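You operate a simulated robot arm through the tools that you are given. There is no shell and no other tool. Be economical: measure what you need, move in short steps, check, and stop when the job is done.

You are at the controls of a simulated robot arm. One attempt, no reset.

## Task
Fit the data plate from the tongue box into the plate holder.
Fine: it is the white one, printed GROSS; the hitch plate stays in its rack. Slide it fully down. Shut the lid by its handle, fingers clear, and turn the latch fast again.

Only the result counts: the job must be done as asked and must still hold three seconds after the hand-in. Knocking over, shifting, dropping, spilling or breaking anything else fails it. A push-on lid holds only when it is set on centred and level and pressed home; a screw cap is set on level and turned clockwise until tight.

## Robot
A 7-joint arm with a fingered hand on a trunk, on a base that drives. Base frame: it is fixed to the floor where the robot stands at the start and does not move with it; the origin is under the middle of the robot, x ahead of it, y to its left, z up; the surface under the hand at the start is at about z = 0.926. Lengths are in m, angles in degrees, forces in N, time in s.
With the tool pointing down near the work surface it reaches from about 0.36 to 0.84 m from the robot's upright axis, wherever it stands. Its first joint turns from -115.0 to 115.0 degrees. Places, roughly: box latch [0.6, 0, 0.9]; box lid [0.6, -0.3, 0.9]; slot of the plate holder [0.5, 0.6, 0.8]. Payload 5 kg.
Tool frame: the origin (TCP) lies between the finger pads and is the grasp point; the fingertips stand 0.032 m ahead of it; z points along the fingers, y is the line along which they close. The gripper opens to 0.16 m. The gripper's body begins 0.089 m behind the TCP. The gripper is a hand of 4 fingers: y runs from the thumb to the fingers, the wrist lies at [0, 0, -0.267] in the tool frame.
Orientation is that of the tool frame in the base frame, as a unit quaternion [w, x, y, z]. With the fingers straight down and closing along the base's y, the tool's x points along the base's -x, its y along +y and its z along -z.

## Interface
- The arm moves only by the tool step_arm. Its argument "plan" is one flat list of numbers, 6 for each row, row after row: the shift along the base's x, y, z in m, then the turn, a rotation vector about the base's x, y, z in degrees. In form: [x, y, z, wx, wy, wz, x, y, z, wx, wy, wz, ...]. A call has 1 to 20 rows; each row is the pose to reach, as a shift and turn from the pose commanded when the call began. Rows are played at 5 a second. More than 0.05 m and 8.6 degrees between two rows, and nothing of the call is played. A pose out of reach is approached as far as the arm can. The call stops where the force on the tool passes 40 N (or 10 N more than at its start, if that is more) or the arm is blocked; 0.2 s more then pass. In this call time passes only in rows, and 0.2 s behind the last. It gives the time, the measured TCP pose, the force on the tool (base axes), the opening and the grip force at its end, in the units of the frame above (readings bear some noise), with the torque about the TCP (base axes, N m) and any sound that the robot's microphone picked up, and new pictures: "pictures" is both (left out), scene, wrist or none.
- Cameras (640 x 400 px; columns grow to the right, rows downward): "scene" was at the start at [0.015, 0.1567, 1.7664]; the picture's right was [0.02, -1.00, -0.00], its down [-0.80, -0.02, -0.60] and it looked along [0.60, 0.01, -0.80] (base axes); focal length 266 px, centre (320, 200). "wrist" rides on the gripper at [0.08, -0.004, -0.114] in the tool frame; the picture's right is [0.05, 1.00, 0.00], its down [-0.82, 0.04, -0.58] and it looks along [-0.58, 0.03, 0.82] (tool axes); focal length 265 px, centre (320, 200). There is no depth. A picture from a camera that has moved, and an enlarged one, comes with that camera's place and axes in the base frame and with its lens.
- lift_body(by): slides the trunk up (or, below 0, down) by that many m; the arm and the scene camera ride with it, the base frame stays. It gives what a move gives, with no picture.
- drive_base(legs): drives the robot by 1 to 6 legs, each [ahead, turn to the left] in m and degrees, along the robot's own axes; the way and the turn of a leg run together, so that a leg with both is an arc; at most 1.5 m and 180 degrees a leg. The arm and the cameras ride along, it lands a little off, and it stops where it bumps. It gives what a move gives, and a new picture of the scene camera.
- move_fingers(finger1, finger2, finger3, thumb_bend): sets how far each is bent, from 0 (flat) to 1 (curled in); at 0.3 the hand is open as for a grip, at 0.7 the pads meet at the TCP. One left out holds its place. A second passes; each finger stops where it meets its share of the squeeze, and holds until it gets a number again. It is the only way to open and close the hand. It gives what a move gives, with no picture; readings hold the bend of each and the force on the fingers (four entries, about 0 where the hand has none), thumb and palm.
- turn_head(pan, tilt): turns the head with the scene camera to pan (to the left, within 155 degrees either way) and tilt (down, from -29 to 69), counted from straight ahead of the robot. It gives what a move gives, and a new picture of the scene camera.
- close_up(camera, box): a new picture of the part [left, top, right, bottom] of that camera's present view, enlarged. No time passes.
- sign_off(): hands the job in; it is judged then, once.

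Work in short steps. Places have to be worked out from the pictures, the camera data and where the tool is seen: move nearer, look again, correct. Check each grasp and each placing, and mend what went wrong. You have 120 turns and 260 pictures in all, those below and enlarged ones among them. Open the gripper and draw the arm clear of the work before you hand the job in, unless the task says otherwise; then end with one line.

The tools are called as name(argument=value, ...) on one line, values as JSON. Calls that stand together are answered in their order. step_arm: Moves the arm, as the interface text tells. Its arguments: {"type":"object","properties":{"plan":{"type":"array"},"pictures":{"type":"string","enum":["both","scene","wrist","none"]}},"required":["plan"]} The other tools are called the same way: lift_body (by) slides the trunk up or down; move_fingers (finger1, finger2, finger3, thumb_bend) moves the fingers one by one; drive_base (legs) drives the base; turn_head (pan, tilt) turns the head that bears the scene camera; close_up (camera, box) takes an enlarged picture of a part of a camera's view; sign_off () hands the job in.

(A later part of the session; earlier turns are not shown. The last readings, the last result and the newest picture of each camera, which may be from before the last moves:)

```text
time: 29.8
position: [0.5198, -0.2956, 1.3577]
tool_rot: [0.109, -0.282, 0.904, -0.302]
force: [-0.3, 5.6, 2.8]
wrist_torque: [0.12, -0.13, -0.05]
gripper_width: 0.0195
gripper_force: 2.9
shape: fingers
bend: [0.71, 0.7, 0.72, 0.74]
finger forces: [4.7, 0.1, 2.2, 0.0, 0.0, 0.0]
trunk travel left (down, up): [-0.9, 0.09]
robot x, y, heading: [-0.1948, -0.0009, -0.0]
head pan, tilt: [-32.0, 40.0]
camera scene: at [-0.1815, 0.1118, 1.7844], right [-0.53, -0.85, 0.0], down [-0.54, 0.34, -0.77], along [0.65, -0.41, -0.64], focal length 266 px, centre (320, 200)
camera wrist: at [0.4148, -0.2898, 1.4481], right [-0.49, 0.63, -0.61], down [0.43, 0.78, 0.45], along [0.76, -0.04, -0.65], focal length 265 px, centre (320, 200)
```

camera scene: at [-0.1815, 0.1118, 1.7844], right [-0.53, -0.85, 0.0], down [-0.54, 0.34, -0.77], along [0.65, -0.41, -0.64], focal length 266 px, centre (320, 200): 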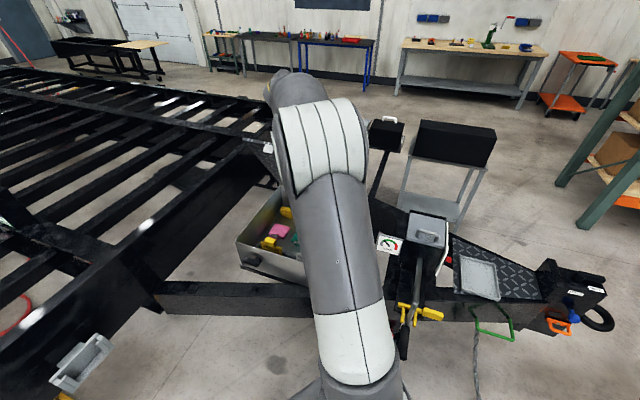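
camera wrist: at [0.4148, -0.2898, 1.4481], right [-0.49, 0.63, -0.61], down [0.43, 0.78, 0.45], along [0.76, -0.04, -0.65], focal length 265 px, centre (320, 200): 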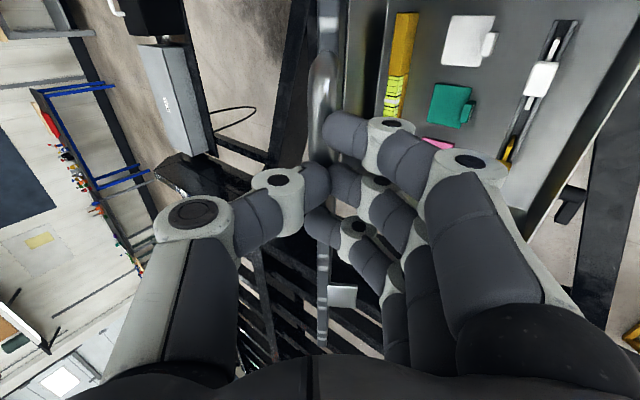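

The thumb went slack; I re-squeeze to keep the lid held and continue the arc.

move_fingers(finger1=0.8, finger2=0.8, finger3=0.8, thumb_bend=0.8)

step_arm(plan=[0.012, -0.0156, 0.0115, 1, 0.75, 0, 0.0242, -0.0313, 0.022, 2, 1.5, 0, 0.0368, -0.0476, 0.0316, 3, 2.3, 0, 0.0495, -0.064, 0.0404, 4, 3, 0])

```text
time: 30.8
position: [0.5203, -0.2967, 1.3581]
tool_rot: [0.108, -0.283, 0.904, -0.302]
force: [-0.2, 4.0, 8.2]
wrist_torque: [-0.04, -0.09, -0.1]
gripper_width: 0.0191
gripper_force: 13.4
shape: fingers
bend: [0.73, 0.71, 0.8, 0.75]
finger forces: [7.4, 0.0, 0.1, 0.0, 18.5, 0.0]
trunk travel left (down, up): [-0.9, 0.09]
robot x, y, heading: [-0.1931, -0.0021, -0.5]
head pan, tilt: [-32.0, 40.0]
```

```text
time: 31.8
position: [0.5692, -0.3614, 1.3995]
tool_rot: [0.095, -0.287, 0.916, -0.264]
force: [-1.5, 2.2, 13.9]
wrist_torque: [-0.19, -0.04, -0.13]
gripper_width: 0.0189
gripper_force: 15.8
shape: fingers
bend: [0.73, 0.72, 0.8, 0.76]
finger forces: [7.9, 0.1, 0.1, 0.0, 24.0, 0.0]
trunk travel left (down, up): [-0.9, 0.09]
robot x, y, heading: [-0.1927, 0.0052, -0.1]
head pan, tilt: [-32.0, 40.0]
camera scene: at [-0.1833, 0.1123, 1.7845], right [-0.53, -0.85, 0.0], down [-0.54, 0.34, -0.77], along [0.65, -0.41, -0.64], focal length 266 px, centre (320, 200)
camera wrist: at [0.4691, -0.3613, 1.4949], right [-0.52, 0.66, -0.54], down [0.46, 0.75, 0.48], along [0.72, 0.0, -0.69], focal length 265 px, centre (320, 200)
```

scene: 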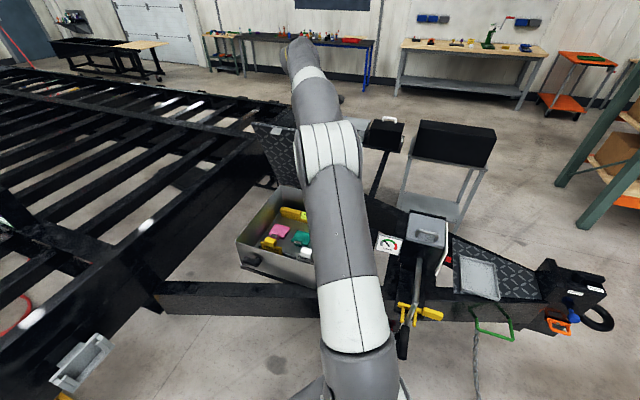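
wrist: 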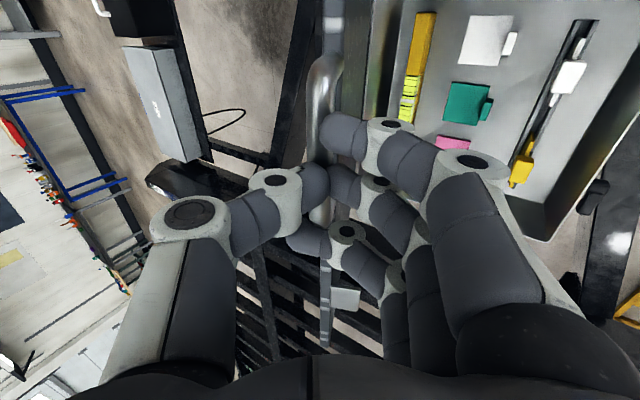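

Lid at about 68°. I continue toward vertical.

step_arm(plan=[0.0122, -0.0158, 0.007, 1, 0.75, 0, 0.0244, -0.0316, 0.014, 2, 1.5, 0, 0.038, -0.049, 0.02, 3, 2.3, 0, 0.0515, -0.0667, 0.0255, 4, 3, 0, 0.0655, -0.085, 0.03, 4, 3, 0, 0.0793, -0.1027, 0.033, 4, 3, 0])

```text
time: 32.8
position: [0.5623, -0.401, 1.4018]
tool_rot: [0.062, -0.273, 0.927, -0.249]
force: [2.0, 3.9, 11.1]
wrist_torque: [0.15, -0.02, 0.04]
gripper_width: 0.0156
gripper_force: 13.2
shape: fingers
bend: [0.75, 0.76, 0.8, 0.78]
finger forces: [0.0, 10.7, 0.0, 0.0, 15.3, 0.0]
out of reach, approached as far as the arm can: row 2, 3, 4
trunk travel left (down, up): [-0.9, 0.09]
robot x, y, heading: [-0.1928, 0.0045, -0.2]
head pan, tilt: [-32.0, 40.0]
stopped in row 4: the force on the tool passed its limit at 50 N (the readings are from after the stop); the commanded pose is now the measured one
camera scene: at [-0.1829, 0.1091, 1.7845], right [-0.53, -0.85, 0.0], down [-0.54, 0.34, -0.77], along [0.65, -0.41, -0.64], focal length 266 px, centre (320, 200)
camera wrist: at [0.4695, -0.3982, 1.5041], right [-0.52, 0.7, -0.49], down [0.52, 0.72, 0.46], along [0.68, -0.02, -0.74], focal length 265 px, centre (320, 200)
```

scene: 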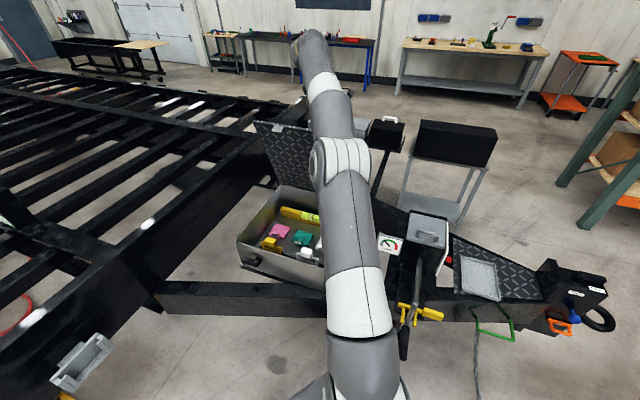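
wrist: 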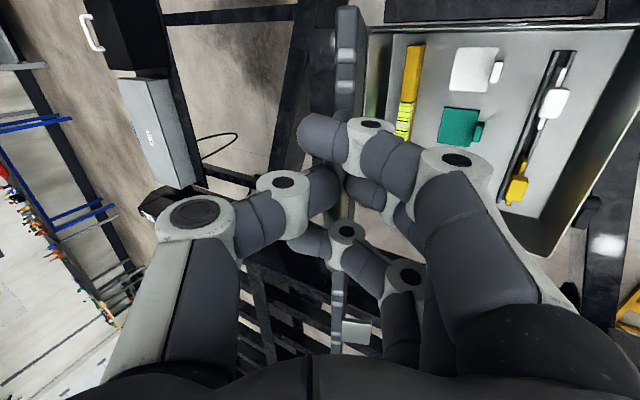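

Out of reach with the hand pitched down. I pitch the hand back up (about the bar) by 30° so the wrist comes nearer, with the thumb eased.

move_fingers(thumb_bend=0.7)

step_arm(plan=[0, 0, 0, -5.9, -4.6, 0, 0, 0, 0, -11.8, -9.2, 0, 0, 0, 0, -17.8, -13.7, 0, 0, 0, 0, -23.7, -18.3, 0])

```text
time: 33.8
position: [0.562, -0.3975, 1.4012]
tool_rot: [0.06, -0.272, 0.927, -0.252]
force: [-2.8, 10.7, 25.4]
wrist_torque: [-0.08, -0.11, 0.01]
gripper_width: 0.0156
gripper_force: 14.4
shape: fingers
bend: [0.75, 0.77, 0.8, 0.73]
finger forces: [0.0, 3.3, 0.0, 0.0, 24.7, 0.1]
trunk travel left (down, up): [-0.9, 0.09]
robot x, y, heading: [-0.1944, 0.0002, -0.1]
head pan, tilt: [-32.0, 40.0]
```

```text
time: 34.8
position: [0.5629, -0.3994, 1.397]
tool_rot: [0.147, -0.237, 0.835, -0.474]
force: [-1.1, 6.7, 4.7]
wrist_torque: [-0.01, -0.04, 0.03]
gripper_width: 0.0173
gripper_force: 4.8
shape: fingers
bend: [0.75, 0.78, 0.8, 0.71]
finger forces: [0.1, 2.6, 0.1, 0.0, 6.7, 0.0]
trunk travel left (down, up): [-0.9, 0.09]
robot x, y, heading: [-0.1937, 0.0014, -0.4]
head pan, tilt: [-32.0, 40.0]
camera scene: at [-0.1814, 0.1133, 1.7841], right [-0.53, -0.85, 0.0], down [-0.54, 0.34, -0.77], along [0.65, -0.41, -0.64], focal length 266 px, centre (320, 200)
camera wrist: at [0.4435, -0.3616, 1.4573], right [-0.3, 0.41, -0.86], down [0.41, 0.87, 0.27], along [0.86, -0.27, -0.43], focal length 265 px, centre (320, 200)
```

scene: 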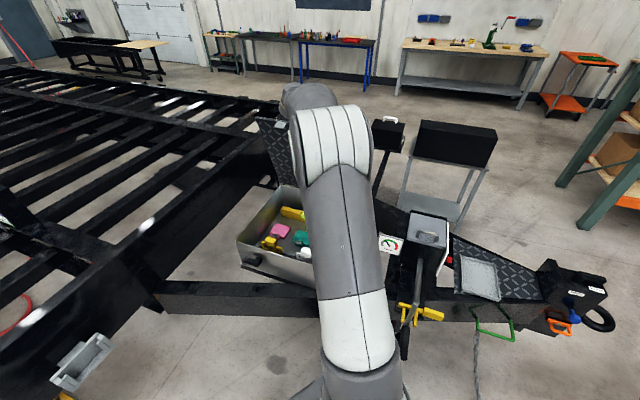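
wrist: 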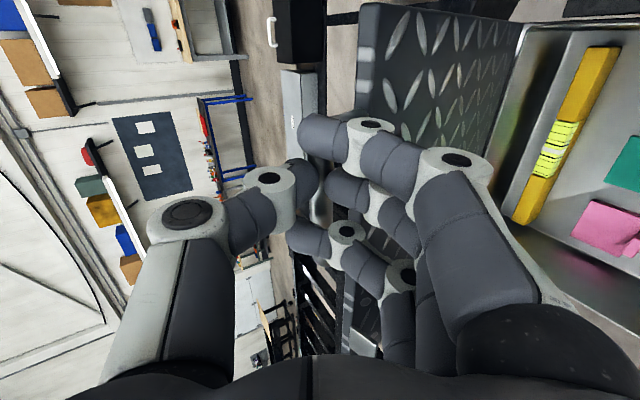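

The lid stands at about 74° (its inner face is also patterned). With the hand more level I push on along the arc.

step_arm(plan=[0.0134, -0.0174, 0.006, 0, 0, 0, 0.0268, -0.0348, 0.012, 0, 0, 0, 0.053, -0.0687, 0.019, 0, 0, 0, 0.0796, -0.1031, 0.0227, 0, 0, 0, 0.106, -0.1375, 0.022, 0, 0, 0])

```text
time: 35.6
position: [0.6118, -0.4613, 1.4127]
tool_rot: [0.146, -0.232, 0.84, -0.469]
force: [-29.4, 24.3, 1.3]
wrist_torque: [0.49, 0.56, -0.06]
gripper_width: 0.0172
gripper_force: 17.5
shape: fingers
bend: [0.75, 0.8, 0.8, 0.7]
finger forces: [1.9, 30.9, 1.9, 0.1, 0.4, 0.0]
trunk travel left (down, up): [-0.9, 0.09]
robot x, y, heading: [-0.1927, 0.004, -0.1]
head pan, tilt: [-32.0, 40.0]
stopped in row 4: the force on the tool passed its limit at 88 N (the readings are from after the stop); the commanded pose is now the measured one
camera scene: at [-0.187, 0.1156, 1.7841], right [-0.53, -0.85, 0.0], down [-0.54, 0.34, -0.77], along [0.65, -0.41, -0.64], focal length 266 px, centre (320, 200)
camera wrist: at [0.4922, -0.423, 1.4738], right [-0.3, 0.43, -0.86], down [0.42, 0.86, 0.28], along [0.86, -0.27, -0.43], focal length 265 px, centre (320, 200)
```

scene: 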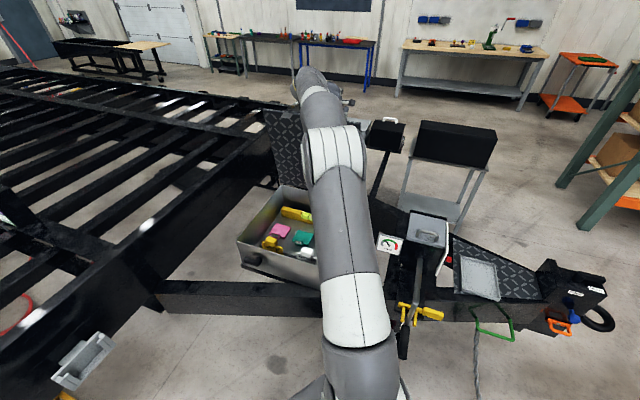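
wrist: 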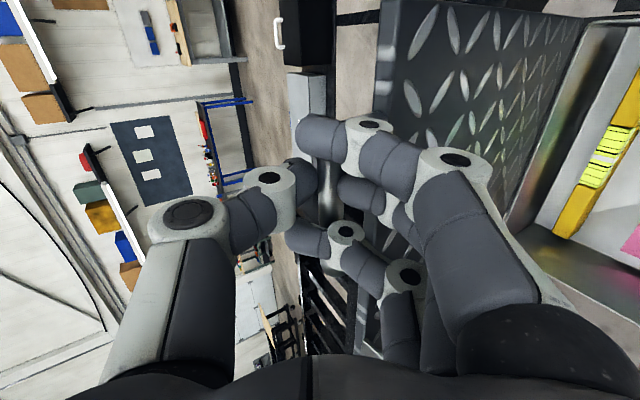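

The lid seems to have hit its stop near 85–90°. I ease back 0.02 m to see whether it follows under gravity.

move_fingers(thumb_bend=0.5)

step_arm(plan=[-0.006, 0.008, 0, 0, 0, 0, -0.012, 0.016, 0, 0, 0, 0])

```text
time: 36.6
position: [0.6118, -0.4616, 1.4143]
tool_rot: [0.146, -0.232, 0.839, -0.47]
force: [-29.6, 24.3, -1.9]
wrist_torque: [0.54, 0.63, 0.02]
gripper_width: 0.044
gripper_force: 17.2
shape: fingers
bend: [0.75, 0.8, 0.8, 0.5]
finger forces: [0.1, 33.6, 0.4, 0.0, 0.0, 0.0]
trunk travel left (down, up): [-0.9, 0.09]
robot x, y, heading: [-0.1939, 0.0049, -0.4]
head pan, tilt: [-32.0, 40.0]
```

```text
time: 37.2
position: [0.6048, -0.452, 1.4123]
tool_rot: [0.145, -0.233, 0.839, -0.471]
force: [-1.0, 0.5, 0.3]
wrist_torque: [0.0, 0.01, 0.0]
gripper_width: 0.0442
gripper_force: 0.1
shape: fingers
bend: [0.75, 0.77, 0.8, 0.5]
finger forces: [0.0, 0.9, 0.0, 0.0, 0.1, 0.0]
trunk travel left (down, up): [-0.9, 0.09]
robot x, y, heading: [-0.1932, 0.0022, -0.4]
head pan, tilt: [-32.0, 40.0]
camera scene: at [-0.1803, 0.1114, 1.7844], right [-0.53, -0.85, 0.0], down [-0.54, 0.34, -0.77], along [0.65, -0.41, -0.64], focal length 266 px, centre (320, 200)
camera wrist: at [0.4854, -0.4139, 1.4717], right [-0.3, 0.42, -0.86], down [0.42, 0.86, 0.28], along [0.86, -0.27, -0.43], focal length 265 px, centre (320, 200)
```

scene: 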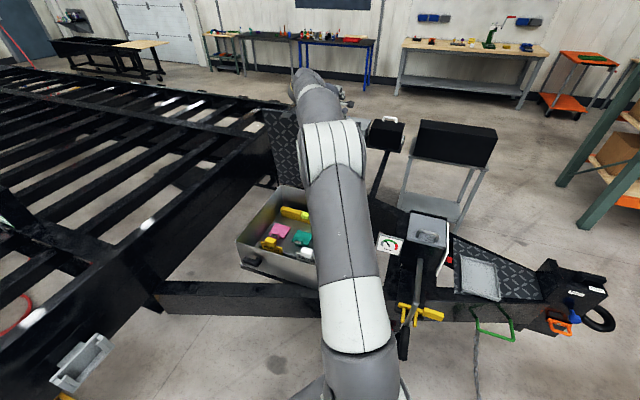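
wrist: 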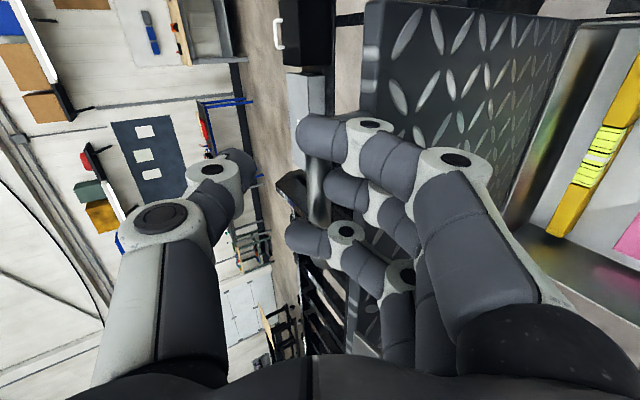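

No force remains: the lid appears to stay. I retreat further and compare.

step_arm(plan=[-0.012, 0.016, 0, 0, 0, 0, -0.024, 0.032, 0, 0, 0, 0, -0.042, 0.055, 0, 0, 0, 0, -0.06, 0.078, 0, 0, 0, 0])

```text
time: 38.2
position: [0.5455, -0.3733, 1.4144]
tool_rot: [0.145, -0.232, 0.839, -0.47]
force: [-0.8, -1.2, 0.9]
wrist_torque: [-0.03, 0.01, -0.02]
gripper_width: 0.0439
gripper_force: 0.0
shape: fingers
bend: [0.75, 0.78, 0.8, 0.5]
finger forces: [0.1, 0.1, 0.1, 0.0, 0.0, 0.0]
trunk travel left (down, up): [-0.9, 0.09]
robot x, y, heading: [-0.1908, -0.0013, -0.0]
head pan, tilt: [-32.0, 40.0]
camera scene: at [-0.1814, 0.1119, 1.7843], right [-0.53, -0.85, 0.0], down [-0.54, 0.34, -0.77], along [0.65, -0.41, -0.64], focal length 266 px, centre (320, 200)
camera wrist: at [0.4256, -0.3344, 1.4735], right [-0.3, 0.42, -0.86], down [0.42, 0.86, 0.28], along [0.86, -0.27, -0.43], focal length 265 px, centre (320, 200)
```

scene: 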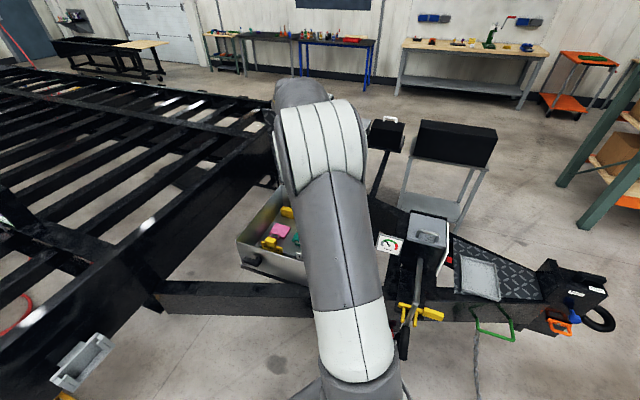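
wrist: 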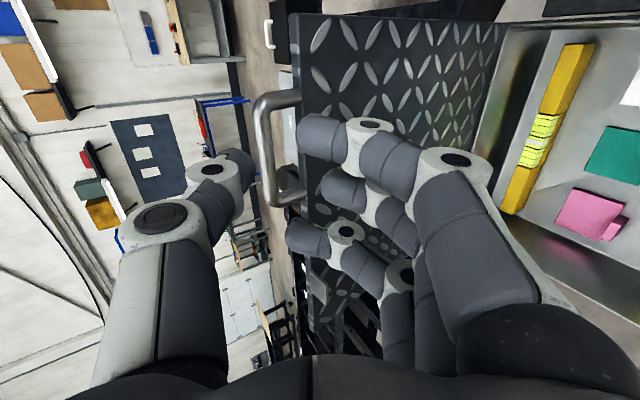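

The lid holds by itself, handle now free of the hand. I bring the hand back, point it down, and look into the box.

step_arm(plan=[-0.02, 0.03, 0, 7.1, 4.55, 0, -0.04, 0.06, 0, 14.2, 9.1, 0, -0.045, 0.08, -0.02, 21.3, 13.7, 0, -0.045, 0.09, -0.06, 28.3, 18.2, 0, -0.045, 0.09, -0.1, 35.4, 22.8, 0, -0.04, 0.085, -0.14, 42.5, 27.3, 0, -0.03, 0.08, -0.18, 49.6, 31.9, 0])

```text
time: 39.9
position: [0.5169, -0.2935, 1.2289]
tool_rot: [-0.001, -0.268, 0.963, 0.003]
force: [-0.2, -0.2, 0.3]
wrist_torque: [0.05, 0.04, -0.04]
gripper_width: 0.0443
gripper_force: 0.1
shape: fingers
bend: [0.75, 0.78, 0.8, 0.5]
finger forces: [0.0, 0.0, 0.1, 0.0, 0.0, 0.1]
trunk travel left (down, up): [-0.9, 0.09]
robot x, y, heading: [-0.1966, 0.0001, -0.1]
head pan, tilt: [-32.0, 40.0]
camera scene: at [-0.1778, 0.108, 1.7847], right [-0.53, -0.85, 0.0], down [-0.55, 0.34, -0.76], along [0.65, -0.41, -0.64], focal length 266 px, centre (320, 200)
camera wrist: at [0.4523, -0.3378, 1.342], right [-0.56, 0.83, 0.01], down [0.68, 0.45, 0.58], along [0.47, 0.33, -0.82], focal length 265 px, centre (320, 200)
```

scene: 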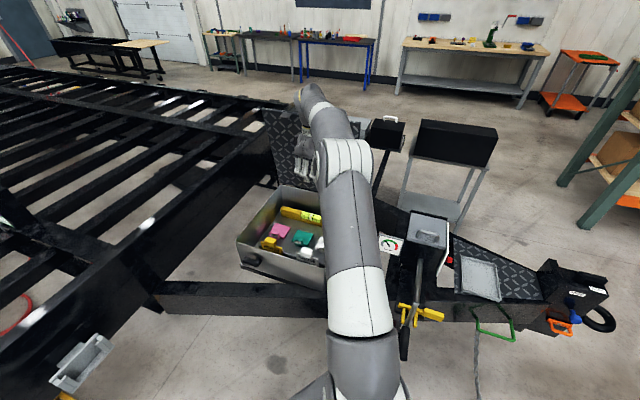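
wrist: 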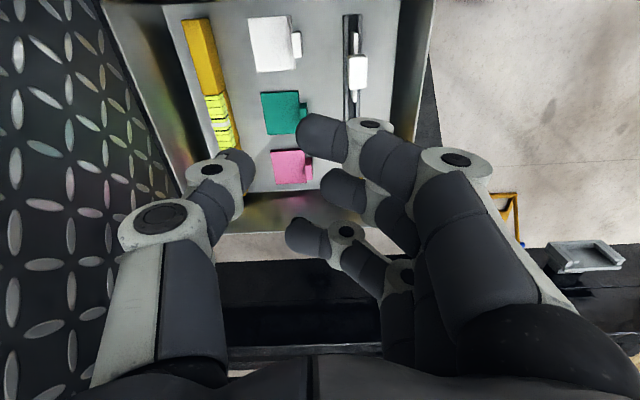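

I open the fingers for a clearer view and enlarge the box contents from both cameras.

move_fingers(finger1=0.3, finger2=0.3, finger3=0.3, thumb_bend=0.3)

close_up(camera="wrist", box=[160, 0, 440, 240])

close_up(camera="scene", box=[225, 180, 345, 290])

```text
time: 40.9
position: [0.5152, -0.2897, 1.2297]
tool_rot: [-0.002, -0.268, 0.963, 0.001]
force: [-0.9, -0.5, -0.2]
wrist_torque: [0.01, 0.01, 0.01]
gripper_width: 0.17
gripper_force: 0.0
shape: fingers
bend: [0.3, 0.3, 0.3, 0.3]
finger forces: [0.0, 0.1, 0.1, 0.0, 0.0, 0.0]
trunk travel left (down, up): [-0.9, 0.09]
robot x, y, heading: [-0.1923, -0.0007, -0.5]
head pan, tilt: [-32.0, 40.0]
```

```text
1.67 times, centred on (300, 120) of wrist
camera zoom: at [0.4498, -0.3351, 1.344], right [-0.56, 0.83, 0.0], down [0.68, 0.46, 0.58], along [0.48, 0.32, -0.82], focal length 442 px, centre (353, 333)
```

zoom: 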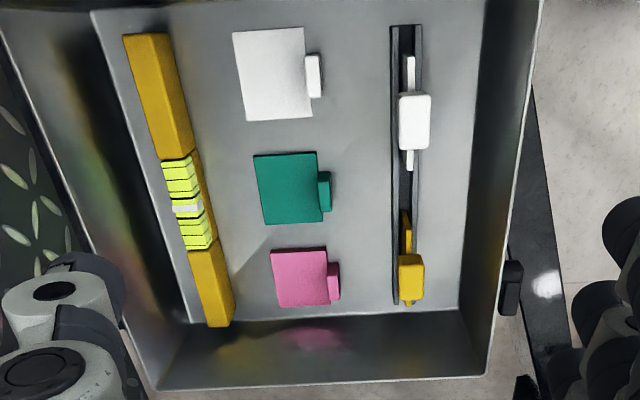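

```text
3.64 times, centred on (285, 235) of scene
camera zoom: at [-0.181, 0.1114, 1.7844], right [-0.53, -0.85, 0.0], down [-0.54, 0.34, -0.77], along [0.65, -0.41, -0.64], focal length 966 px, centre (447, 73)
```

zoom: 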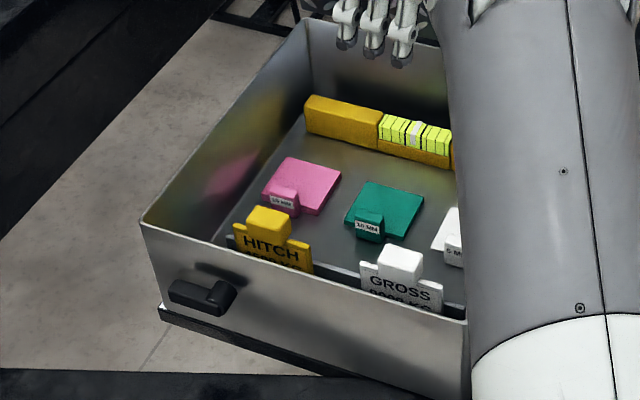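

The GROSS plate (white, with grip block on top) stands in the rack parallel to the front wall, block at ≈(0.484,-0.241,0.863). I position the hand above it, closing across its thickness.

move_fingers(finger1=0.52, finger2=0.52, finger3=0.52, thumb_bend=0.52)

step_arm(plan=[-0.016, 0.024, 0, 0, 0, 2, -0.032, 0.049, -0.02, 0, 0, 4, -0.032, 0.049, -0.065, 0, 0, 4, -0.032, 0.049, -0.11, 0, 0, 4, -0.032, 0.049, -0.155, 0, 0, 4, -0.032, 0.049, -0.2, 0, 0, 4, -0.032, 0.049, -0.24, 0, 0, 4])

close_up(camera="wrist", box=[160, 0, 480, 260])

```text
time: 41.9
position: [0.5153, -0.2916, 1.2291]
tool_rot: [-0.001, -0.268, 0.963, 0.002]
force: [0.1, -0.5, -1.1]
wrist_torque: [0.0, 0.01, 0.01]
gripper_width: 0.0845
gripper_force: 0.1
shape: fingers
bend: [0.52, 0.52, 0.52, 0.52]
finger forces: [0.0, 0.0, 0.1, 0.0, 0.0, 0.0]
trunk travel left (down, up): [-0.9, 0.09]
robot x, y, heading: [-0.1927, 0.0009, -0.1]
head pan, tilt: [-32.0, 40.0]
```

```text
time: 43.5
position: [0.4821, -0.2427, 0.9902]
tool_rot: [-0.002, -0.302, 0.953, 0.002]
force: [0.5, -0.2, 0.2]
wrist_torque: [0.01, 0.02, 0.0]
gripper_width: 0.0842
gripper_force: 0.1
shape: fingers
bend: [0.52, 0.52, 0.52, 0.52]
finger forces: [0.2, 0.0, 0.0, 0.0, 0.0, 0.0]
trunk travel left (down, up): [-0.9, 0.09]
robot x, y, heading: [-0.1968, -0.001, 0.1]
head pan, tilt: [-32.0, 40.0]
camera scene: at [-0.1801, 0.1105, 1.7845], right [-0.53, -0.85, 0.0], down [-0.54, 0.34, -0.77], along [0.65, -0.41, -0.64], focal length 266 px, centre (320, 200)
camera wrist: at [0.4195, -0.292, 1.1048], right [-0.62, 0.79, 0.0], down [0.64, 0.5, 0.58], along [0.45, 0.36, -0.82], focal length 265 px, centre (320, 200)
```

scene: 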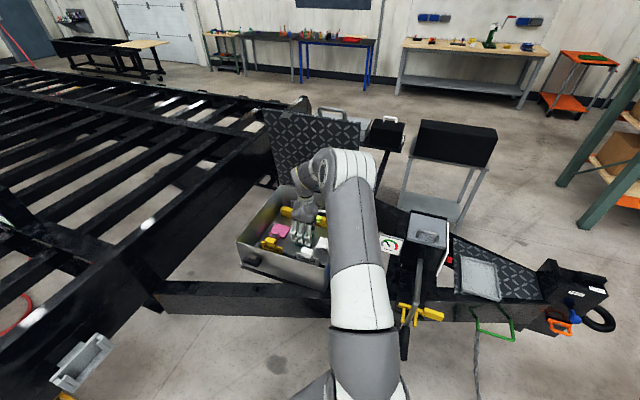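
wrist: 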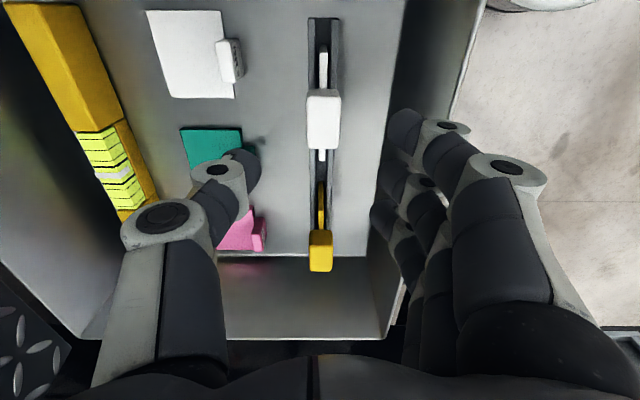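

```text
1.54 times, centred on (320, 130) of wrist
camera zoom: at [0.4195, -0.292, 1.1048], right [-0.62, 0.79, 0.0], down [0.64, 0.5, 0.58], along [0.45, 0.36, -0.82], focal length 408 px, centre (320, 308)
```

zoom: 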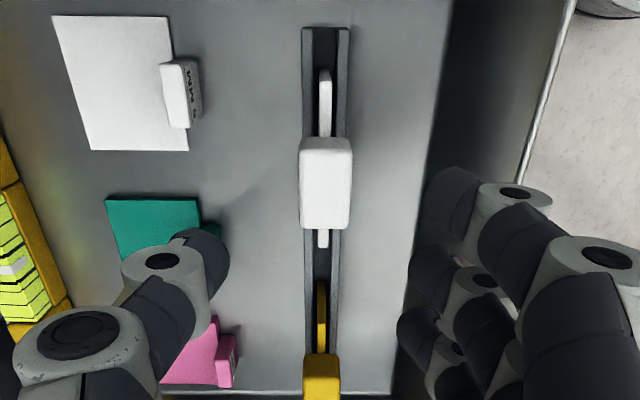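

Alignment is excellent: the block sits centred under the hand. I descend to grip height.

step_arm(plan=[0, 0, -0.04, 0, 0, 0, 0, 0, -0.08, 0, 0, 0, 0, 0, -0.11, 0, 0, 0, 0, 0, -0.13, 0, 0, 0], pictures="wrist")

close_up(camera="wrist", box=[160, 60, 480, 320])

```text
time: 44.5
position: [0.4821, -0.2436, 0.8601]
tool_rot: [-0.002, -0.302, 0.953, 0.001]
force: [0.8, 0.6, 0.4]
wrist_torque: [-0.02, -0.01, -0.01]
gripper_width: 0.084
gripper_force: 0.0
shape: fingers
bend: [0.52, 0.52, 0.52, 0.52]
finger forces: [0.1, 0.1, 0.0, 0.1, 0.1, 0.1]
trunk travel left (down, up): [-0.9, 0.09]
robot x, y, heading: [-0.1932, -0.0009, 0.1]
head pan, tilt: [-32.0, 40.0]
camera wrist: at [0.4198, -0.2927, 0.9746], right [-0.62, 0.79, 0.0], down [0.64, 0.5, 0.58], along [0.45, 0.36, -0.82], focal length 265 px, centre (320, 200)
```

wrist: 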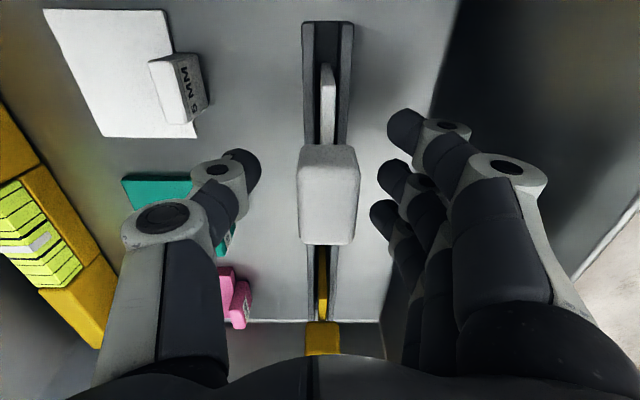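

```text
1.54 times, centred on (320, 190) of wrist
camera zoom: at [0.4198, -0.2927, 0.9746], right [-0.62, 0.79, 0.0], down [0.64, 0.5, 0.58], along [0.45, 0.36, -0.82], focal length 408 px, centre (320, 215)
```

zoom: 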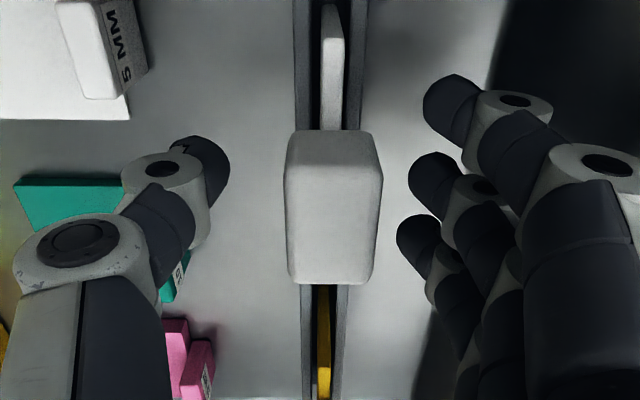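

Block centred between thumb and fingers. I lower 0.008 more and grip.

step_arm(plan=[0, 0, -0.008, 0, 0, 0], pictures="none")

move_fingers(finger1=0.75, finger2=0.75, finger3=0.75, thumb_bend=0.75)

close_up(camera="wrist", box=[160, 60, 480, 320])

```text
time: 44.9
position: [0.4813, -0.2444, 0.8533]
tool_rot: [-0.001, -0.302, 0.953, 0.001]
force: [0.4, -0.5, -0.1]
wrist_torque: [0.01, -0.01, -0.01]
gripper_width: 0.0841
gripper_force: 0.1
shape: fingers
bend: [0.52, 0.52, 0.52, 0.52]
finger forces: [0.1, 0.1, 0.1, 0.0, 0.0, 0.1]
trunk travel left (down, up): [-0.9, 0.09]
robot x, y, heading: [-0.1955, 0.0012, -0.3]
head pan, tilt: [-32.0, 40.0]
```

```text
time: 45.9
position: [0.4823, -0.2449, 0.8539]
tool_rot: [-0.002, -0.302, 0.953, 0.001]
force: [0.5, -0.5, 0.0]
wrist_torque: [-0.08, -0.05, -0.05]
gripper_width: 0.0316
gripper_force: 30.1
shape: fingers
bend: [0.72, 0.66, 0.7, 0.67]
finger forces: [9.7, 7.6, 21.5, 0.1, 20.7, 0.0]
trunk travel left (down, up): [-0.9, 0.09]
robot x, y, heading: [-0.1933, 0.0005, -0.2]
head pan, tilt: [-32.0, 40.0]
```

```text
1.54 times, centred on (320, 190) of wrist
camera zoom: at [0.4194, -0.2928, 0.9669], right [-0.62, 0.79, 0.0], down [0.65, 0.5, 0.58], along [0.45, 0.36, -0.82], focal length 408 px, centre (320, 215)
```

zoom: 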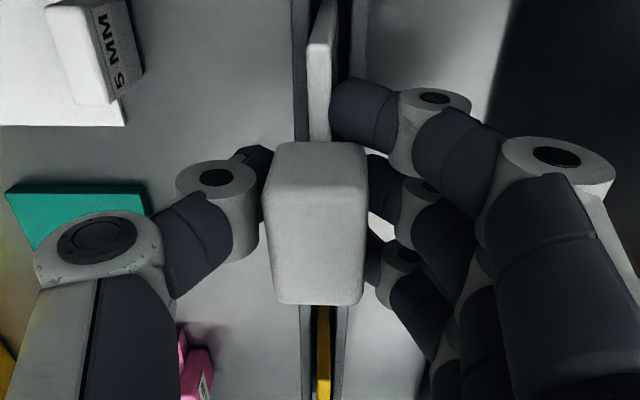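

Finger 1 missed the block and touches the plate beside it; I open it and hold with fingers 2, 3 and thumb.

move_fingers(finger1=0.5, finger2=0.78, finger3=0.78, thumb_bend=0.78)

close_up(camera="wrist", box=[160, 60, 480, 320])

```text
time: 46.9
position: [0.4816, -0.2429, 0.8539]
tool_rot: [-0.001, -0.302, 0.953, 0.001]
force: [0.3, 0.7, -0.7]
wrist_torque: [0.04, 0.01, 0.02]
gripper_width: 0.0601
gripper_force: 22.3
shape: fingers
bend: [0.5, 0.64, 0.72, 0.69]
finger forces: [0.1, 9.1, 17.0, 0.0, 19.2, 0.1]
trunk travel left (down, up): [-0.9, 0.09]
robot x, y, heading: [-0.1948, 0.0024, 0.0]
head pan, tilt: [-32.0, 40.0]
```

```text
1.54 times, centred on (320, 190) of wrist
camera zoom: at [0.4193, -0.2927, 0.967], right [-0.62, 0.79, 0.0], down [0.65, 0.5, 0.58], along [0.45, 0.36, -0.82], focal length 408 px, centre (320, 215)
```

zoom: 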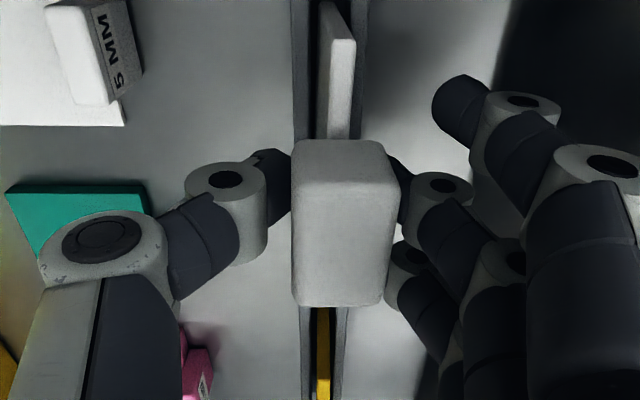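

Finger 3 unbalances the pinch; thumb and finger 2 are centred on the block, so I hold with those two only.

move_fingers(finger1=0.5, finger2=0.8, finger3=0.55, thumb_bend=0.8)

close_up(camera="wrist", box=[160, 60, 480, 320])

```text
time: 47.9
position: [0.4831, -0.2429, 0.8526]
tool_rot: [-0.002, -0.302, 0.953, 0.002]
force: [0.1, -0.7, -1.6]
wrist_torque: [-0.02, -0.02, 0.01]
gripper_width: 0.0452
gripper_force: 7.4
shape: fingers
bend: [0.5, 0.64, 0.55, 0.78]
finger forces: [0.0, 7.5, 0.0, 0.0, 8.2, 0.0]
trunk travel left (down, up): [-0.9, 0.09]
robot x, y, heading: [-0.1925, 0.0021, 0.0]
head pan, tilt: [-32.0, 40.0]
```

```text
1.54 times, centred on (320, 190) of wrist
camera zoom: at [0.4193, -0.2927, 0.967], right [-0.62, 0.79, 0.0], down [0.65, 0.5, 0.58], along [0.45, 0.36, -0.82], focal length 408 px, centre (320, 215)
```

zoom: 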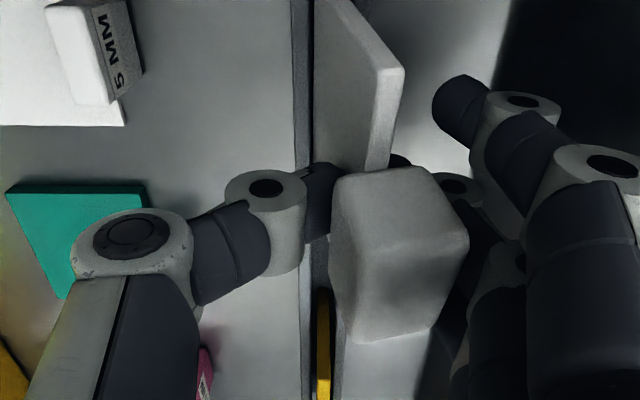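

The thumb pushed the plate over sideways. I back the thumb off and use the fingers to right it.

move_fingers(thumb_bend=0.62, finger2=0.64, finger3=0.64, finger1=0.6)

close_up(camera="wrist", box=[160, 60, 480, 320])

```text
time: 48.9
position: [0.4819, -0.2433, 0.8521]
tool_rot: [-0.001, -0.302, 0.953, 0.002]
force: [-0.4, -0.1, 0.7]
wrist_torque: [0.02, 0.05, -0.05]
gripper_width: 0.0506
gripper_force: 0.1
shape: fingers
bend: [0.6, 0.64, 0.64, 0.62]
finger forces: [0.0, 0.8, 0.0, 0.0, 0.6, 0.1]
trunk travel left (down, up): [-0.9, 0.09]
robot x, y, heading: [-0.1957, 0.0009, -0.1]
head pan, tilt: [-32.0, 40.0]
```

```text
1.54 times, centred on (320, 190) of wrist
camera zoom: at [0.4193, -0.2927, 0.967], right [-0.62, 0.79, 0.0], down [0.65, 0.5, 0.58], along [0.45, 0.36, -0.82], focal length 408 px, centre (320, 215)
```

zoom: 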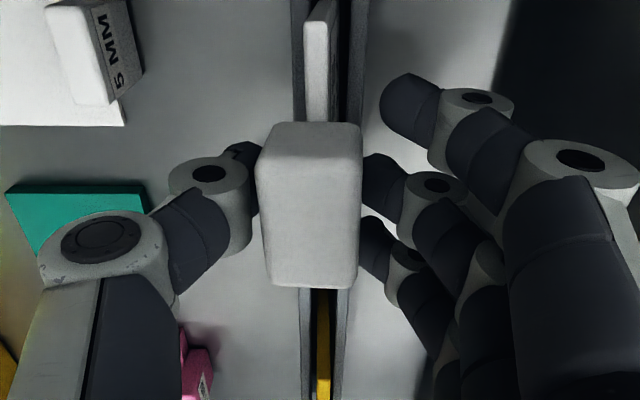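

The plate is upright again, lightly touched on both sides. I squeeze evenly by small bends.

move_fingers(thumb_bend=0.67, finger2=0.68, finger3=0.68, finger1=0.68)

close_up(camera="wrist", box=[160, 60, 480, 320])

```text
time: 49.9
position: [0.4819, -0.2433, 0.8534]
tool_rot: [-0.001, -0.301, 0.954, 0.001]
force: [-0.6, -0.8, 0.2]
wrist_torque: [0.0, -0.01, 0.03]
gripper_width: 0.0353
gripper_force: 5.4
shape: fingers
bend: [0.68, 0.64, 0.67, 0.65]
finger forces: [0.3, 3.9, 1.3, 0.0, 5.9, 0.0]
trunk travel left (down, up): [-0.9, 0.09]
robot x, y, heading: [-0.1952, 0.0005, -0.0]
head pan, tilt: [-32.0, 40.0]
```

```text
1.54 times, centred on (320, 190) of wrist
camera zoom: at [0.4193, -0.2927, 0.967], right [-0.62, 0.79, 0.0], down [0.65, 0.5, 0.58], along [0.45, 0.36, -0.82], focal length 408 px, centre (320, 215)
```

zoom: 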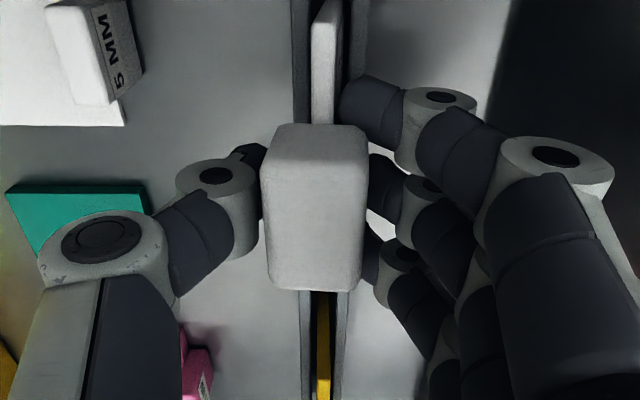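

Well centred. I tighten moderately.

move_fingers(thumb_bend=0.71, finger2=0.72, finger3=0.72, finger1=0.71)

close_up(camera="wrist", box=[160, 60, 480, 320])

```text
time: 50.9
position: [0.4821, -0.2434, 0.8527]
tool_rot: [-0.001, -0.301, 0.953, 0.001]
force: [1.2, -1.4, -1.5]
wrist_torque: [-0.06, -0.05, 0.08]
gripper_width: 0.0337
gripper_force: 16.6
shape: fingers
bend: [0.7, 0.67, 0.7, 0.67]
finger forces: [5.7, 7.5, 5.6, 0.1, 14.0, 0.1]
trunk travel left (down, up): [-0.9, 0.09]
robot x, y, heading: [-0.1957, 0.0049, -0.3]
head pan, tilt: [-32.0, 40.0]
```

```text
1.54 times, centred on (320, 190) of wrist
camera zoom: at [0.4194, -0.2928, 0.967], right [-0.62, 0.79, 0.0], down [0.65, 0.5, 0.58], along [0.45, 0.36, -0.82], focal length 408 px, centre (320, 215)
```

zoom: 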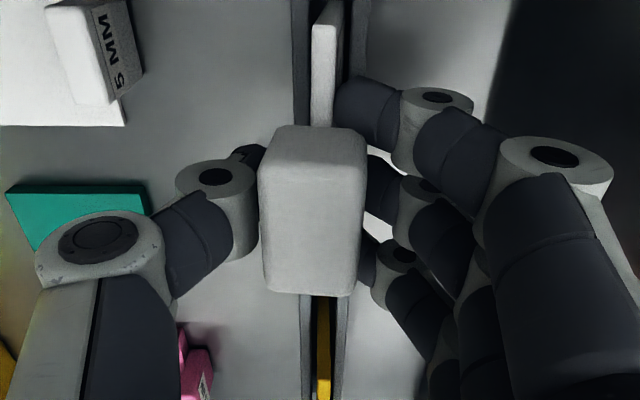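

Balanced 17 N grip. I lift straight up, 0.1 m, slowly, and check.

step_arm(plan=[0, 0, 0.01, 0, 0, 0, 0, 0, 0.02, 0, 0, 0, 0, 0, 0.035, 0, 0, 0, 0, 0, 0.055, 0, 0, 0, 0, 0, 0.08, 0, 0, 0, 0, 0, 0.11, 0, 0, 0])

close_up(camera="scene", box=[225, 180, 385, 290])

```text
time: 52.2
position: [0.4808, -0.2451, 0.9625]
tool_rot: [-0.001, -0.302, 0.953, 0.002]
force: [0.1, 0.4, -1.6]
wrist_torque: [-0.05, 0.0, 0.0]
gripper_width: 0.0336
gripper_force: 17.0
shape: fingers
bend: [0.7, 0.67, 0.71, 0.67]
finger forces: [5.8, 6.9, 6.8, 0.0, 14.5, 0.1]
trunk travel left (down, up): [-0.9, 0.09]
robot x, y, heading: [-0.1932, -0.0022, -0.2]
head pan, tilt: [-32.0, 40.0]
camera scene: at [-0.1813, 0.1113, 1.7843], right [-0.53, -0.85, 0.0], down [-0.54, 0.34, -0.77], along [0.65, -0.41, -0.64], focal length 266 px, centre (320, 200)
camera wrist: at [0.4184, -0.295, 1.0763], right [-0.62, 0.79, 0.0], down [0.65, 0.5, 0.58], along [0.45, 0.36, -0.82], focal length 265 px, centre (320, 200)
```

scene: 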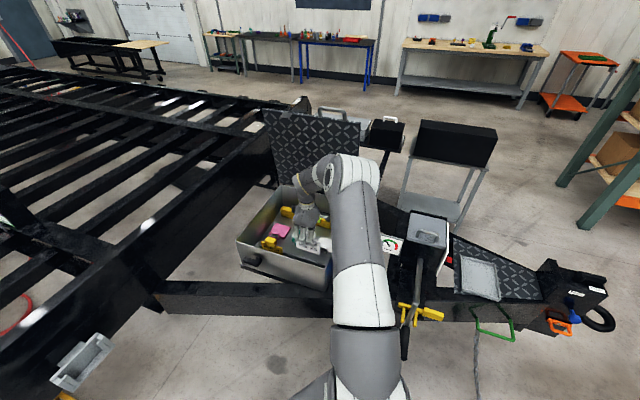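
wrist: 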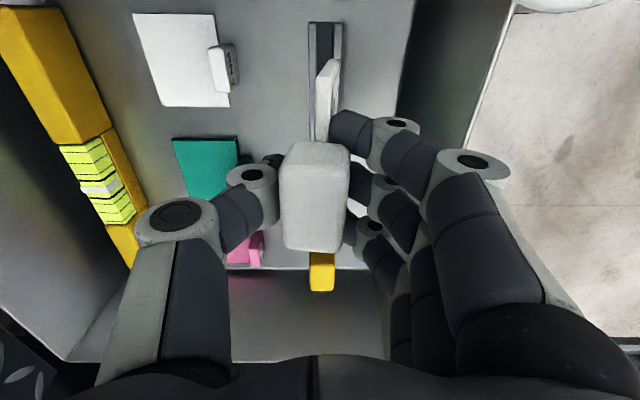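

```text
3.64 times, centred on (305, 235) of scene
camera zoom: at [-0.1813, 0.1113, 1.7843], right [-0.53, -0.85, 0.0], down [-0.54, 0.34, -0.77], along [0.65, -0.41, -0.64], focal length 966 px, centre (374, 73)
```

zoom: 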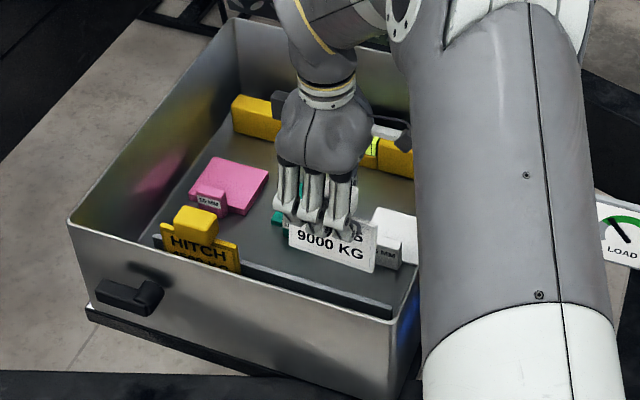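

The GROSS plate is cleanly out of the rack; the HITCH plate is undisturbed. I lift clear and bring it in front of the robot while yawing toward the holder.

step_arm(plan=[0, 0, 0.04, 0, 0, 0, 0, 0, 0.08, 0, 0, 0, 0, 0, 0.12, 0, 0, 0, 0, 0.01, 0.16, 0, 0, 0, -0.01, 0.04, 0.19, 0, 0, 7, -0.022, 0.08, 0.19, 0, 0, 14, -0.036, 0.12, 0.19, 0, 0, 21, -0.05, 0.16, 0.19, 0, 0, 28, -0.065, 0.2, 0.19, 0, 0, 35, -0.08, 0.24, 0.19, 0, 0, 42, -0.09, 0.28, 0.19, 0, 0, 49, -0.1, 0.32, 0.19, 0, 0, 56, -0.11, 0.36, 0.19, 0, 0, 63])

```text
time: 55.0
position: [0.3707, 0.1186, 1.1537]
tool_rot: [0.002, 0.756, -0.655, 0.0]
force: [-0.5, 0.0, -1.5]
wrist_torque: [-0.03, 0.0, 0.02]
gripper_width: 0.0339
gripper_force: 15.9
shape: fingers
bend: [0.7, 0.68, 0.71, 0.67]
finger forces: [5.5, 6.6, 6.5, 0.0, 14.0, 0.0]
trunk travel left (down, up): [-0.9, 0.09]
robot x, y, heading: [-0.1921, 0.0029, 0.0]
head pan, tilt: [-32.0, 40.0]
camera scene: at [-0.1808, 0.1126, 1.7843], right [-0.53, -0.85, 0.0], down [-0.54, 0.34, -0.77], along [0.65, -0.41, -0.64], focal length 266 px, centre (320, 200)
camera wrist: at [0.3869, 0.0405, 1.267], right [-0.98, -0.19, 0.0], down [-0.16, 0.8, 0.57], along [-0.11, 0.56, -0.82], focal length 265 px, centre (320, 200)
```

scene: 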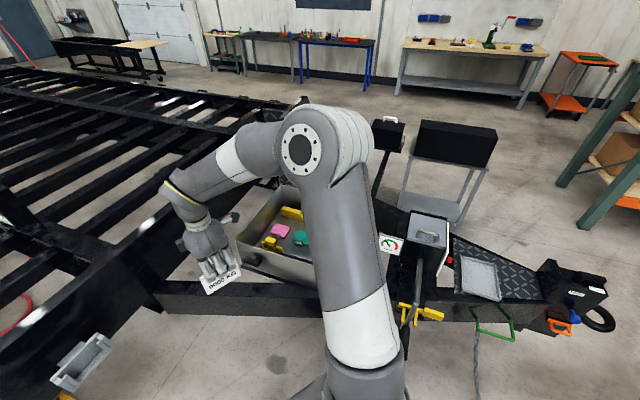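
wrist: 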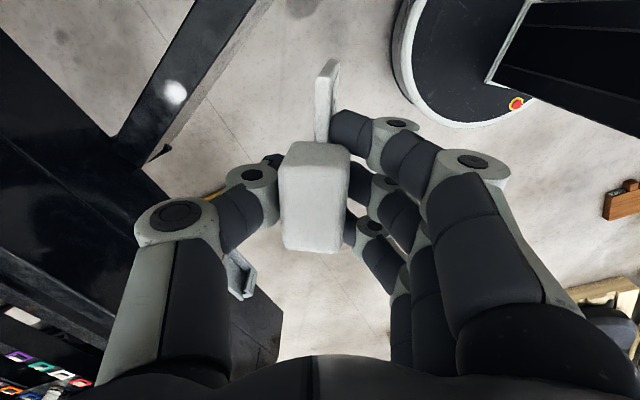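

Plate held well. I drive forward 0.2 m back to the start spot, then look toward the holder.

drive_base(legs=[[0.19, 0]])

turn_head(pan=35, tilt=52)

close_up(camera="scene", box=[240, 120, 440, 260])

```text
time: 56.6
position: [0.5627, 0.1169, 1.1529]
tool_rot: [0.002, 0.755, -0.655, -0.001]
force: [0.5, -0.4, -2.5]
wrist_torque: [-0.01, 0.06, -0.05]
gripper_width: 0.0336
gripper_force: 15.6
shape: fingers
bend: [0.7, 0.68, 0.71, 0.67]
finger forces: [5.6, 6.7, 6.5, 0.0, 14.0, 0.0]
trunk travel left (down, up): [-0.9, 0.09]
robot x, y, heading: [-0.0069, 0.0037, 0.2]
head pan, tilt: [-32.0, 40.0]
camera scene: at [0.0113, 0.1101, 1.7844], right [-0.53, -0.85, 0.0], down [-0.55, 0.34, -0.77], along [0.65, -0.41, -0.64], focal length 266 px, centre (320, 200)
```

scene: 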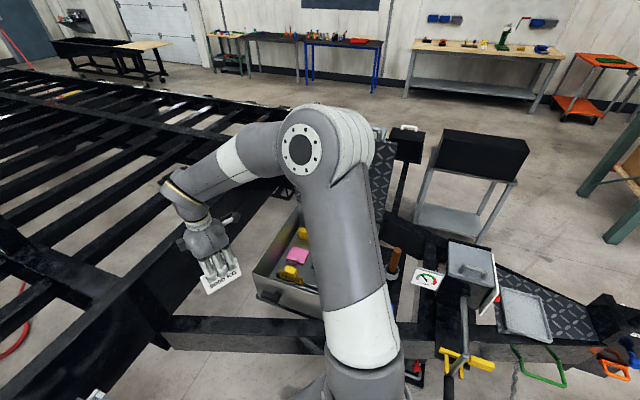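

```text
time: 58.0
position: [0.5616, 0.1164, 1.1532]
tool_rot: [0.003, 0.755, -0.656, 0.0]
force: [-0.4, 0.3, -1.0]
wrist_torque: [-0.03, -0.02, 0.0]
gripper_width: 0.0338
gripper_force: 16.9
shape: fingers
bend: [0.7, 0.68, 0.71, 0.67]
finger forces: [5.6, 6.5, 6.6, 0.1, 14.1, 0.1]
trunk travel left (down, up): [-0.9, 0.09]
robot x, y, heading: [-0.004, 0.0034, -0.2]
head pan, tilt: [35.0, 52.0]
camera scene: at [-0.0011, 0.1986, 1.7676], right [0.57, -0.82, 0.0], down [-0.65, -0.45, -0.62], along [0.5, 0.35, -0.79], focal length 266 px, centre (320, 200)
```

scene: 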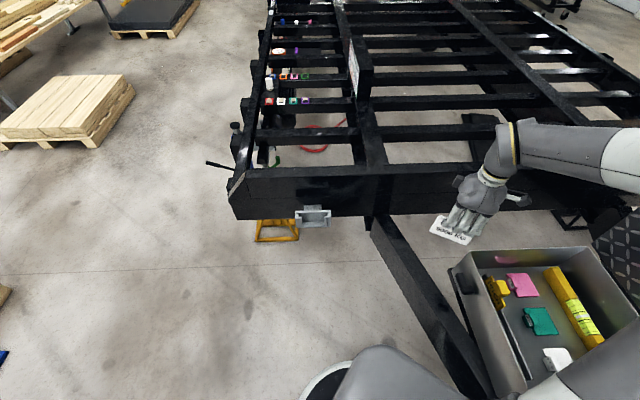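

```text
2.86 times, centred on (340, 190) of scene
camera zoom: at [-0.0011, 0.1986, 1.7676], right [0.57, -0.82, 0.0], down [-0.65, -0.45, -0.62], along [0.5, 0.35, -0.79], focal length 759 px, centre (263, 229)
```

zoom: 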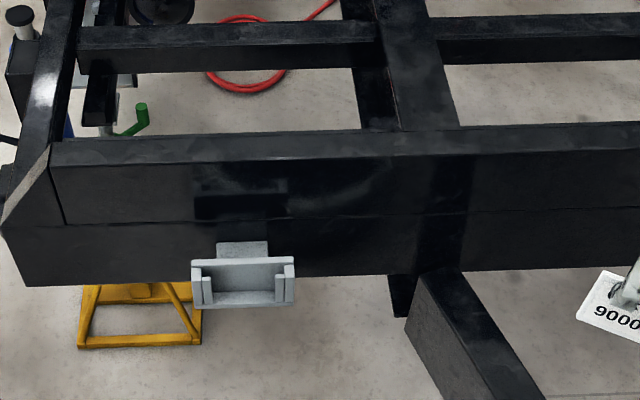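

I take a tighter close-up of the holder for measuring.

close_up(camera="scene", box=[285, 195, 341, 230])

```text
11.43 times, centred on (313, 212) of scene
camera zoom: at [-0.0011, 0.1986, 1.7676], right [0.57, -0.82, 0.0], down [-0.65, -0.45, -0.62], along [0.5, 0.35, -0.79], focal length 3036 px, centre (400, 57)
```

zoom: 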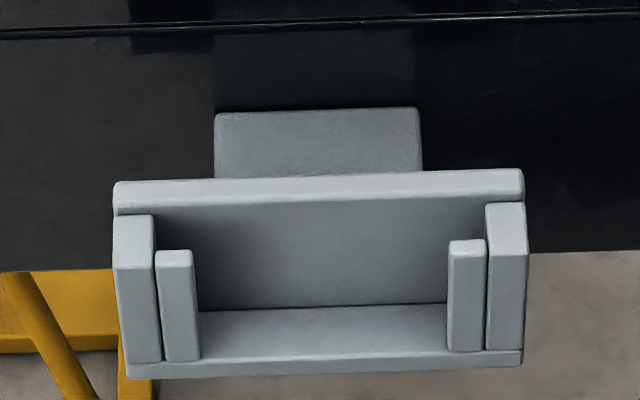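

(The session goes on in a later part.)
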